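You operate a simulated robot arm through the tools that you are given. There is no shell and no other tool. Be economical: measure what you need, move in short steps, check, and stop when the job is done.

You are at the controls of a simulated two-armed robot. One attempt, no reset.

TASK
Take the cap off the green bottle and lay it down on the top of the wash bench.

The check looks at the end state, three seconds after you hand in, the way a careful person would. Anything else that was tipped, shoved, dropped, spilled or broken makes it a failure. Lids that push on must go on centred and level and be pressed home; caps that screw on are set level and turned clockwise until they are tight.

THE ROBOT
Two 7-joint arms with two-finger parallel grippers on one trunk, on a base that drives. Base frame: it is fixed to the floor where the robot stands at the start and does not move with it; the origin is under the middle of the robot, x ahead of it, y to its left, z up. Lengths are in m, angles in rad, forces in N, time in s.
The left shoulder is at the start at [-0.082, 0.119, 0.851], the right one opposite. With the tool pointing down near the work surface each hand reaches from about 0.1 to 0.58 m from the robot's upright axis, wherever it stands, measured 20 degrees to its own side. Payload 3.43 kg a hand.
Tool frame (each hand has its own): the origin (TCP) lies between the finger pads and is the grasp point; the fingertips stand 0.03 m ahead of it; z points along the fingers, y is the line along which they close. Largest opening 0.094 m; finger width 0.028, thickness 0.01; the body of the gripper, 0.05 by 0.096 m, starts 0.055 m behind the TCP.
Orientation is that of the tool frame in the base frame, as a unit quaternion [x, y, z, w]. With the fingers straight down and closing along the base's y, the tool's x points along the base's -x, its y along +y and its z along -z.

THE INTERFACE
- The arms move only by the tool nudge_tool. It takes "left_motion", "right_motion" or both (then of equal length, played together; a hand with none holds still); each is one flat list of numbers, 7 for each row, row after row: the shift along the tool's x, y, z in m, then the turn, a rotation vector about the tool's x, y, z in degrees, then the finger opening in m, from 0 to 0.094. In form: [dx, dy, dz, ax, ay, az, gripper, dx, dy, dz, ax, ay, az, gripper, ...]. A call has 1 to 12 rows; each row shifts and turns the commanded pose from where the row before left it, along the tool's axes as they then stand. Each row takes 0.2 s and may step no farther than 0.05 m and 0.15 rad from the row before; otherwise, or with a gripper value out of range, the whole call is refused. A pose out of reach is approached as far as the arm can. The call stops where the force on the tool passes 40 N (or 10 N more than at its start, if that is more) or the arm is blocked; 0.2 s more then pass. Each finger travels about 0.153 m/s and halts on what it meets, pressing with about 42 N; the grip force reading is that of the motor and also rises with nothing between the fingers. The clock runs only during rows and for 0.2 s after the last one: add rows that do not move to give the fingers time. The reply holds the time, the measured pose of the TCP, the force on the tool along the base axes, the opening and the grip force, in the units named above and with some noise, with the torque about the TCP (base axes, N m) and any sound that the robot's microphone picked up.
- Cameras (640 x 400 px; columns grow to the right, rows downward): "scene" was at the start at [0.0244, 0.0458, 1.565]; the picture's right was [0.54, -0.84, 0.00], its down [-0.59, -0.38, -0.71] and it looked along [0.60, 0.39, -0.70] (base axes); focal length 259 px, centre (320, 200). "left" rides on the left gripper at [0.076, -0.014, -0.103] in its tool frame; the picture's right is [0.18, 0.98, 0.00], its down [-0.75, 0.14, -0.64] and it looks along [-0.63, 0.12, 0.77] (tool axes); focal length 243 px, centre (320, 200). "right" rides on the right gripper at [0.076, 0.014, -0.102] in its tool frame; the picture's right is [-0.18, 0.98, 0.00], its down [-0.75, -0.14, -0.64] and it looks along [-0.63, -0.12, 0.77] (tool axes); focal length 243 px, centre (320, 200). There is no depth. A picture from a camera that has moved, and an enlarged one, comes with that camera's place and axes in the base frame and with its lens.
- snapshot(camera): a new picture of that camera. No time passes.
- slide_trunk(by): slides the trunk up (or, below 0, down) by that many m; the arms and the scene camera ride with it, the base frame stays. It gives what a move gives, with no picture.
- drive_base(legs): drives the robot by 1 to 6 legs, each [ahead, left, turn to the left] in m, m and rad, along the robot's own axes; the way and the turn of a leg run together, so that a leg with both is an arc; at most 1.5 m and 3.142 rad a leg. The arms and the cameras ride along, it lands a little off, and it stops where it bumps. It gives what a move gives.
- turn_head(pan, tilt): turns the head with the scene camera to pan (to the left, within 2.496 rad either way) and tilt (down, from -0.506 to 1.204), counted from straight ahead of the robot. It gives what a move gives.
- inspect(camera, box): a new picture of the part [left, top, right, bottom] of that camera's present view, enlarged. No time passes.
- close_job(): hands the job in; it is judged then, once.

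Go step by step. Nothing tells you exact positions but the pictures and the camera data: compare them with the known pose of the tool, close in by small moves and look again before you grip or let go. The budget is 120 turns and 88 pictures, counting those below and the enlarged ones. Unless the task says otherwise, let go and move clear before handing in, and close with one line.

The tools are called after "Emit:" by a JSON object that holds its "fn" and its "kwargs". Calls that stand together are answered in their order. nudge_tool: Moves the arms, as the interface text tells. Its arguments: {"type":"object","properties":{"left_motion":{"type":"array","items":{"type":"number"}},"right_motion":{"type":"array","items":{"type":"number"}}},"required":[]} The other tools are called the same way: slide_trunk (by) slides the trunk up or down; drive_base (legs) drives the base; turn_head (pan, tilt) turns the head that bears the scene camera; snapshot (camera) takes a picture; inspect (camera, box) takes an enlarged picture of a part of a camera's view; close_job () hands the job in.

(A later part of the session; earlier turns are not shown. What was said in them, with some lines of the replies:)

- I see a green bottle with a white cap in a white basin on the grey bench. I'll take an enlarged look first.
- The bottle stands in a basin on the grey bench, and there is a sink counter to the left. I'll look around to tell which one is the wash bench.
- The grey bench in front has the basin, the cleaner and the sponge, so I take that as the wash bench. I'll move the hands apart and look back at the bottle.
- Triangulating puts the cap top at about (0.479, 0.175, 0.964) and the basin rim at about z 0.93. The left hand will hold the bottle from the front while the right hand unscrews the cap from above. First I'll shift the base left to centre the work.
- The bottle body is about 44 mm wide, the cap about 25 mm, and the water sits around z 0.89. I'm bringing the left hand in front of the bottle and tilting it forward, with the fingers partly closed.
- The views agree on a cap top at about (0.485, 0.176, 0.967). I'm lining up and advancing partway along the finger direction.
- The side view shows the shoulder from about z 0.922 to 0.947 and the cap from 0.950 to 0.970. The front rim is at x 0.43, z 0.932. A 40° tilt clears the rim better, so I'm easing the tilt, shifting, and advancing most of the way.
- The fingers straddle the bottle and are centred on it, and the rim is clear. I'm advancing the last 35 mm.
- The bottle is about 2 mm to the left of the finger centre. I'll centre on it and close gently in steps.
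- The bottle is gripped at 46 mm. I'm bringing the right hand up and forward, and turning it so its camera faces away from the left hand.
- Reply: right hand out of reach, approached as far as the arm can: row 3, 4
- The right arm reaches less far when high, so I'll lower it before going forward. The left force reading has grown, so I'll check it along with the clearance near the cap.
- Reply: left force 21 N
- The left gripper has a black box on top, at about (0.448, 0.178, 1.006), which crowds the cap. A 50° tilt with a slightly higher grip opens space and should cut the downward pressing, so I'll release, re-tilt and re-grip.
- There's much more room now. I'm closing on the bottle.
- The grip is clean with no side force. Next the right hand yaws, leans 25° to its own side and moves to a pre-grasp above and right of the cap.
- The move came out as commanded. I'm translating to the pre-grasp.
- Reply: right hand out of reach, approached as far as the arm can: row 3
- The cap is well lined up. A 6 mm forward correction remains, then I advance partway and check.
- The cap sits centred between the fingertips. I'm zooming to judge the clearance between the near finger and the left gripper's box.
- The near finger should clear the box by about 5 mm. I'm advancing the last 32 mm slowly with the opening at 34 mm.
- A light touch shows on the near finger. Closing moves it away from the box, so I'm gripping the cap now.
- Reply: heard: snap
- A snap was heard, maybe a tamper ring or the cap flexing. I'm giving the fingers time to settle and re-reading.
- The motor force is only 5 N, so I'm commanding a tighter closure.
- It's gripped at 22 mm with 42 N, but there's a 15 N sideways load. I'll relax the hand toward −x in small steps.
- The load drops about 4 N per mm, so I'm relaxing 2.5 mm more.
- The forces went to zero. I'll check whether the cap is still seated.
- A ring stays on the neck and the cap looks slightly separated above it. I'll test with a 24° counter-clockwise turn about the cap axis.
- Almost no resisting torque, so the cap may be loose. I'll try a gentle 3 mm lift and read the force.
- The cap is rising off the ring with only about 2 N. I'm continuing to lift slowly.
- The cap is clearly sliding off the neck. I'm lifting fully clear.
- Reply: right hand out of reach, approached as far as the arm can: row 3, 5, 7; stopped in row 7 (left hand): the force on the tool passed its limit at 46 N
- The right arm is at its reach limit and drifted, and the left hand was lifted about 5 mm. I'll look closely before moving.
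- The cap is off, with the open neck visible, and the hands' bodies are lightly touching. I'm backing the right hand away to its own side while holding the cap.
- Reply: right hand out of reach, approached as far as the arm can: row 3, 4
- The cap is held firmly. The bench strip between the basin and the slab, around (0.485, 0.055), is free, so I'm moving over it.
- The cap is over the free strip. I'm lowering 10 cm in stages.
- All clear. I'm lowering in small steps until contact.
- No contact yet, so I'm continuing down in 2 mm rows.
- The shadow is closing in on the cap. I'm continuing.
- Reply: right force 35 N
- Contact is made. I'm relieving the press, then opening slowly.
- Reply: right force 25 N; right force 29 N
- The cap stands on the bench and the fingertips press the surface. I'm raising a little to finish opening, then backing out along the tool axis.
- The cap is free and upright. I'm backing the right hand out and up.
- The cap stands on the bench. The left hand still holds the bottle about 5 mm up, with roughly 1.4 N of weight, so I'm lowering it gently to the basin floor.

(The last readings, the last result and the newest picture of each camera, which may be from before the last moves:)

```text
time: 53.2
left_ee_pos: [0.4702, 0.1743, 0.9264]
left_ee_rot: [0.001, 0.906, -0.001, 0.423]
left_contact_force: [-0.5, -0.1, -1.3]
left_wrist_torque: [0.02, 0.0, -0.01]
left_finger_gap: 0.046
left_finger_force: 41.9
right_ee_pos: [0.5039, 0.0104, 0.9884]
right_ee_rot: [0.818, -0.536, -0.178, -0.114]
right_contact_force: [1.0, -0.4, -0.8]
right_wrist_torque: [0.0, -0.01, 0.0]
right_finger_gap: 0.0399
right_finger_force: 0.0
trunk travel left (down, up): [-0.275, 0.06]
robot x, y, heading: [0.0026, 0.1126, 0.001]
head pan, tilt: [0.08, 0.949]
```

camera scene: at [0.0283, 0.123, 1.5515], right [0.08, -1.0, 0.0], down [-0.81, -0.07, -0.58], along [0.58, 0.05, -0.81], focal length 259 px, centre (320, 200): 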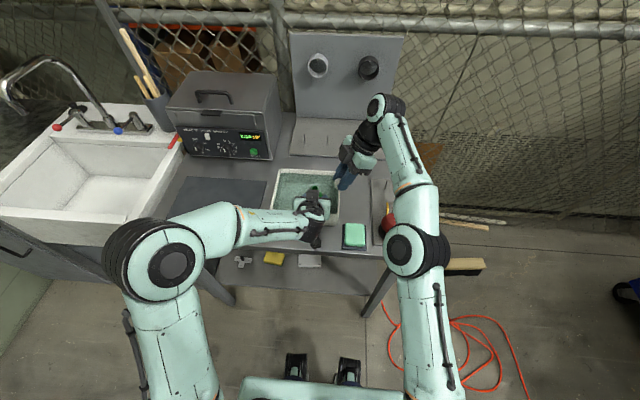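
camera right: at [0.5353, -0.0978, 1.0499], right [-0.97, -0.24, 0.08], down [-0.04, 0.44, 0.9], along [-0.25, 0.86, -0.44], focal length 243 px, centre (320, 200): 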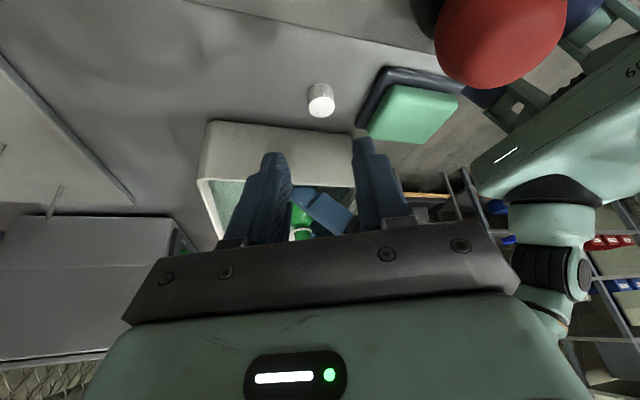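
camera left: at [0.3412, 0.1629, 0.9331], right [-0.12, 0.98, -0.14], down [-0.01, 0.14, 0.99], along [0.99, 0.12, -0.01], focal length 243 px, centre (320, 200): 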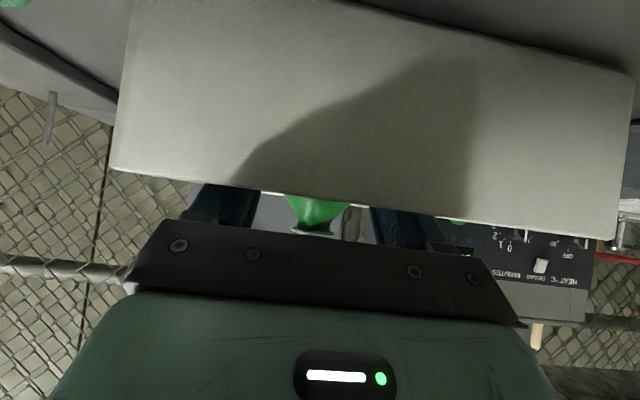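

Still hanging, so I'm continuing in 1 mm steps until the force reverses.

Emit:
{"fn": "nudge_tool", "kwargs": {"left_motion": [0.0008, 0, 0.0006, 0, 0, 0, 0.043, 0, 0, 0, 0, 0, 0, 0.043]}}

Emit:
{"fn": "nudge_tool", "kwargs": {"left_motion": [0.0008, 0, 0.0006, 0, 0, 0, 0.043, 0, 0, 0, 0, 0, 0, 0.043]}}

```text
time: 53.8
left_ee_pos: [0.4701, 0.1736, 0.9253]
left_ee_rot: [0.001, 0.907, -0.002, 0.422]
left_contact_force: [0.3, 0.6, 0.1]
left_wrist_torque: [0.01, 0.02, -0.01]
left_finger_gap: 0.0458
left_finger_force: 42.0
right_ee_pos: [0.5033, 0.0099, 0.9881]
right_ee_rot: [0.818, -0.535, -0.178, -0.114]
right_contact_force: [0.2, 0.6, -0.1]
right_wrist_torque: [-0.01, -0.01, 0.01]
right_finger_gap: 0.04
right_finger_force: 0.0
trunk travel left (down, up): [-0.275, 0.06]
robot x, y, heading: [-0.0008, 0.1124, -0.002]
head pan, tilt: [0.08, 0.949]
```

```text
time: 54.4
left_ee_pos: [0.4706, 0.1727, 0.9268]
left_ee_rot: [0.001, 0.906, -0.001, 0.424]
left_contact_force: [-0.6, -0.2, 4.6]
left_wrist_torque: [-0.02, 0.09, 0.01]
left_finger_gap: 0.0459
left_finger_force: 41.8
right_ee_pos: [0.5033, 0.0095, 0.9883]
right_ee_rot: [0.818, -0.535, -0.178, -0.114]
right_contact_force: [0.1, -0.5, -0.1]
right_wrist_torque: [-0.01, 0.03, 0.02]
right_finger_gap: 0.04
right_finger_force: 0.1
trunk travel left (down, up): [-0.275, 0.06]
robot x, y, heading: [0.0011, 0.1185, -0.0]
head pan, tilt: [0.08, 0.949]
```

The bottle is on the floor of the basin with 4.6 N up. I'm opening the left fingers gently.

Emit:
{"fn": "nudge_tool", "kwargs": {"left_motion": [0, 0, 0, 0, 0, 0, 0.045, 0, 0, 0, 0, 0, 0, 0.047, 0, 0, 0, 0, 0, 0, 0.05, 0, 0, 0, 0, 0, 0, 0.055, 0, 0, 0, 0, 0, 0, 0.062, 0, 0, 0, 0, 0, 0, 0.066]}}

Emit:
{"fn": "inspect", "kwargs": {"camera": "left", "box": [120, 80, 520, 290]}}

Emit:
{"fn": "inspect", "kwargs": {"camera": "scene", "box": [260, 140, 420, 260]}}

```text
time: 55.8
left_ee_pos: [0.47, 0.1744, 0.9253]
left_ee_rot: [-0.001, 0.907, -0.001, 0.422]
left_contact_force: [-0.4, 0.5, 0.2]
left_wrist_torque: [0.03, 0.04, -0.04]
left_finger_gap: 0.066
left_finger_force: 0.0
right_ee_pos: [0.5029, 0.0102, 0.9877]
right_ee_rot: [0.818, -0.536, -0.178, -0.114]
right_contact_force: [-0.7, -1.0, -0.3]
right_wrist_torque: [0.0, -0.02, 0.01]
right_finger_gap: 0.0398
right_finger_force: 0.1
trunk travel left (down, up): [-0.275, 0.06]
robot x, y, heading: [0.0009, 0.1159, 0.005]
head pan, tilt: [0.08, 0.949]
```

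```text
1.60 times, centred on (320, 185) of left
camera zoom: at [0.3423, 0.1598, 0.9328], right [-0.12, 0.98, -0.14], down [-0.01, 0.14, 0.99], along [0.99, 0.12, -0.01], focal length 388 px, centre (320, 224)
```

zoom: 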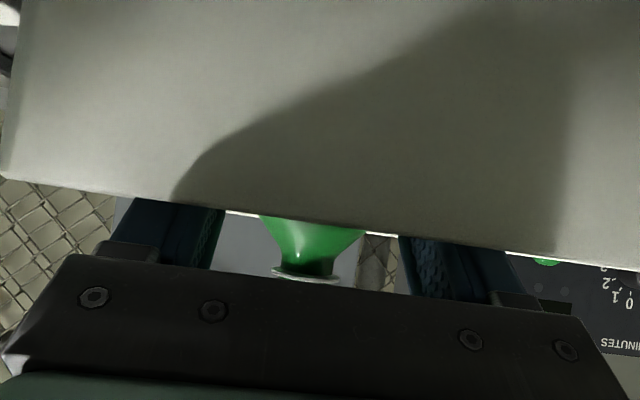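

```text
3.33 times, centred on (340, 200) of scene
camera zoom: at [0.0282, 0.1238, 1.5515], right [0.08, -1.0, 0.0], down [-0.81, -0.07, -0.58], along [0.58, 0.05, -0.81], focal length 864 px, centre (253, 200)
```

zoom: 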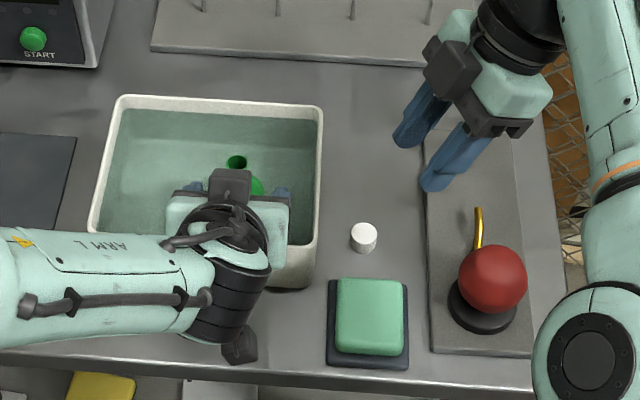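

The bottle is upright and centred between the open fingers. I'm withdrawing the left hand along its axis and moving the right hand up as well.

Emit:
{"fn": "nudge_tool", "kwargs": {"left_motion": [0, 0, -0.01, 0, 0, 0, 0.066, 0, 0, -0.02, 0, 0, 0, 0.066, 0, 0, -0.03, 0, 0, 0, 0.066, 0, 0, -0.03, 0, 0, 0, 0.066, 0, 0, -0.04, 0, 0, 0, 0.066, -0.03, 0, -0.02, 0, 0, 0, 0.066]}}

Emit:
{"fn": "snapshot", "kwargs": {"camera": "left"}}

Emit:
{"fn": "inspect", "kwargs": {"camera": "scene", "box": [240, 130, 420, 270]}}

```text
time: 57.2
left_ee_pos: [0.3732, 0.1759, 1.0451]
left_ee_rot: [0.002, 0.907, -0.002, 0.422]
left_contact_force: [0.0, 0.6, 0.5]
left_wrist_torque: [-0.02, 0.02, -0.01]
left_finger_gap: 0.0659
left_finger_force: 0.1
right_ee_pos: [0.5033, 0.0103, 0.9889]
right_ee_rot: [0.818, -0.536, -0.178, -0.114]
right_contact_force: [0.5, -1.6, 0.7]
right_wrist_torque: [0.02, 0.04, 0.03]
right_finger_gap: 0.04
right_finger_force: 0.0
trunk travel left (down, up): [-0.275, 0.06]
robot x, y, heading: [-0.0028, 0.1187, 0.003]
head pan, tilt: [0.08, 0.949]
```

```text
21 pictures are left
camera left: at [0.2462, 0.1608, 1.0524], right [-0.12, 0.98, -0.14], down [-0.01, 0.14, 0.99], along [0.99, 0.12, -0.01], focal length 243 px, centre (320, 200)
```

left: 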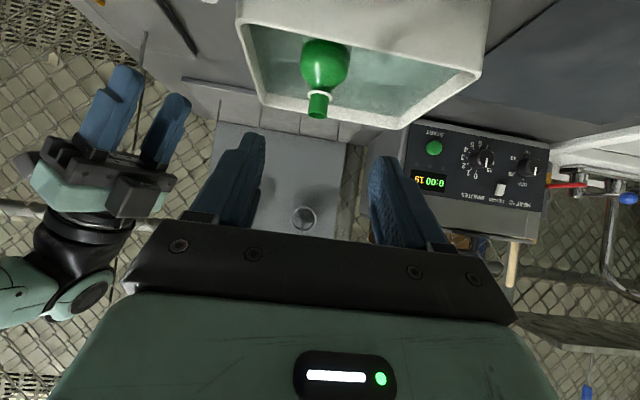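

```text
2.86 times, centred on (330, 200) of scene
camera zoom: at [0.0284, 0.1239, 1.5516], right [0.08, -1.0, 0.0], down [-0.81, -0.07, -0.58], along [0.58, 0.05, -0.81], focal length 740 px, centre (291, 200)
```

zoom: 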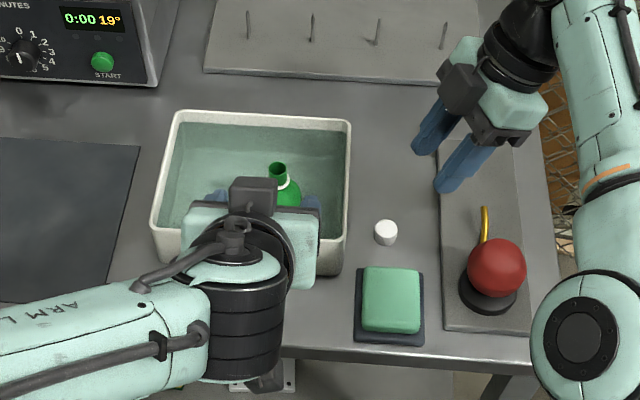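

The bottle stands upright and open in the basin, and the cap stands on the wash bench. Both hands are empty and nothing else looks moved, so I'm raising the right hand a bit more and handing in.

Emit:
{"fn": "nudge_tool", "kwargs": {"right_motion": [-0.008, 0, -0.018, 0, 0, 0, 0.04, -0.008, 0, -0.018, 0, 0, 0, 0.04, 0, 0, 0, 0, 0, 0, 0.04]}}

Emit:
{"fn": "close_job", "kwargs": {}}

```text
time: 58.0
left_ee_pos: [0.3737, 0.1745, 1.0451]
left_ee_rot: [0.0, 0.906, -0.001, 0.423]
left_contact_force: [0.2, -0.2, -0.4]
left_wrist_torque: [0.0, -0.01, -0.04]
left_finger_gap: 0.0663
left_finger_force: 0.1
right_ee_pos: [0.493, 0.0116, 1.0148]
right_ee_rot: [0.818, -0.536, -0.178, -0.114]
right_contact_force: [0.5, -0.8, -0.4]
right_wrist_torque: [-0.02, 0.0, 0.0]
right_finger_gap: 0.0401
right_finger_force: 0.0
right hand out of reach, approached as far as the arm can: row 1, 2
trunk travel left (down, up): [-0.275, 0.06]
robot x, y, heading: [0.0026, 0.1143, 0.004]
head pan, tilt: [0.08, 0.949]
```

```text
The job is handed in.
```

The cap is off the green bottle and standing on top of the grey bench, which I took to be the wash bench; the open bottle is upright in its basin, and a snap was heard while I gripped the cap.
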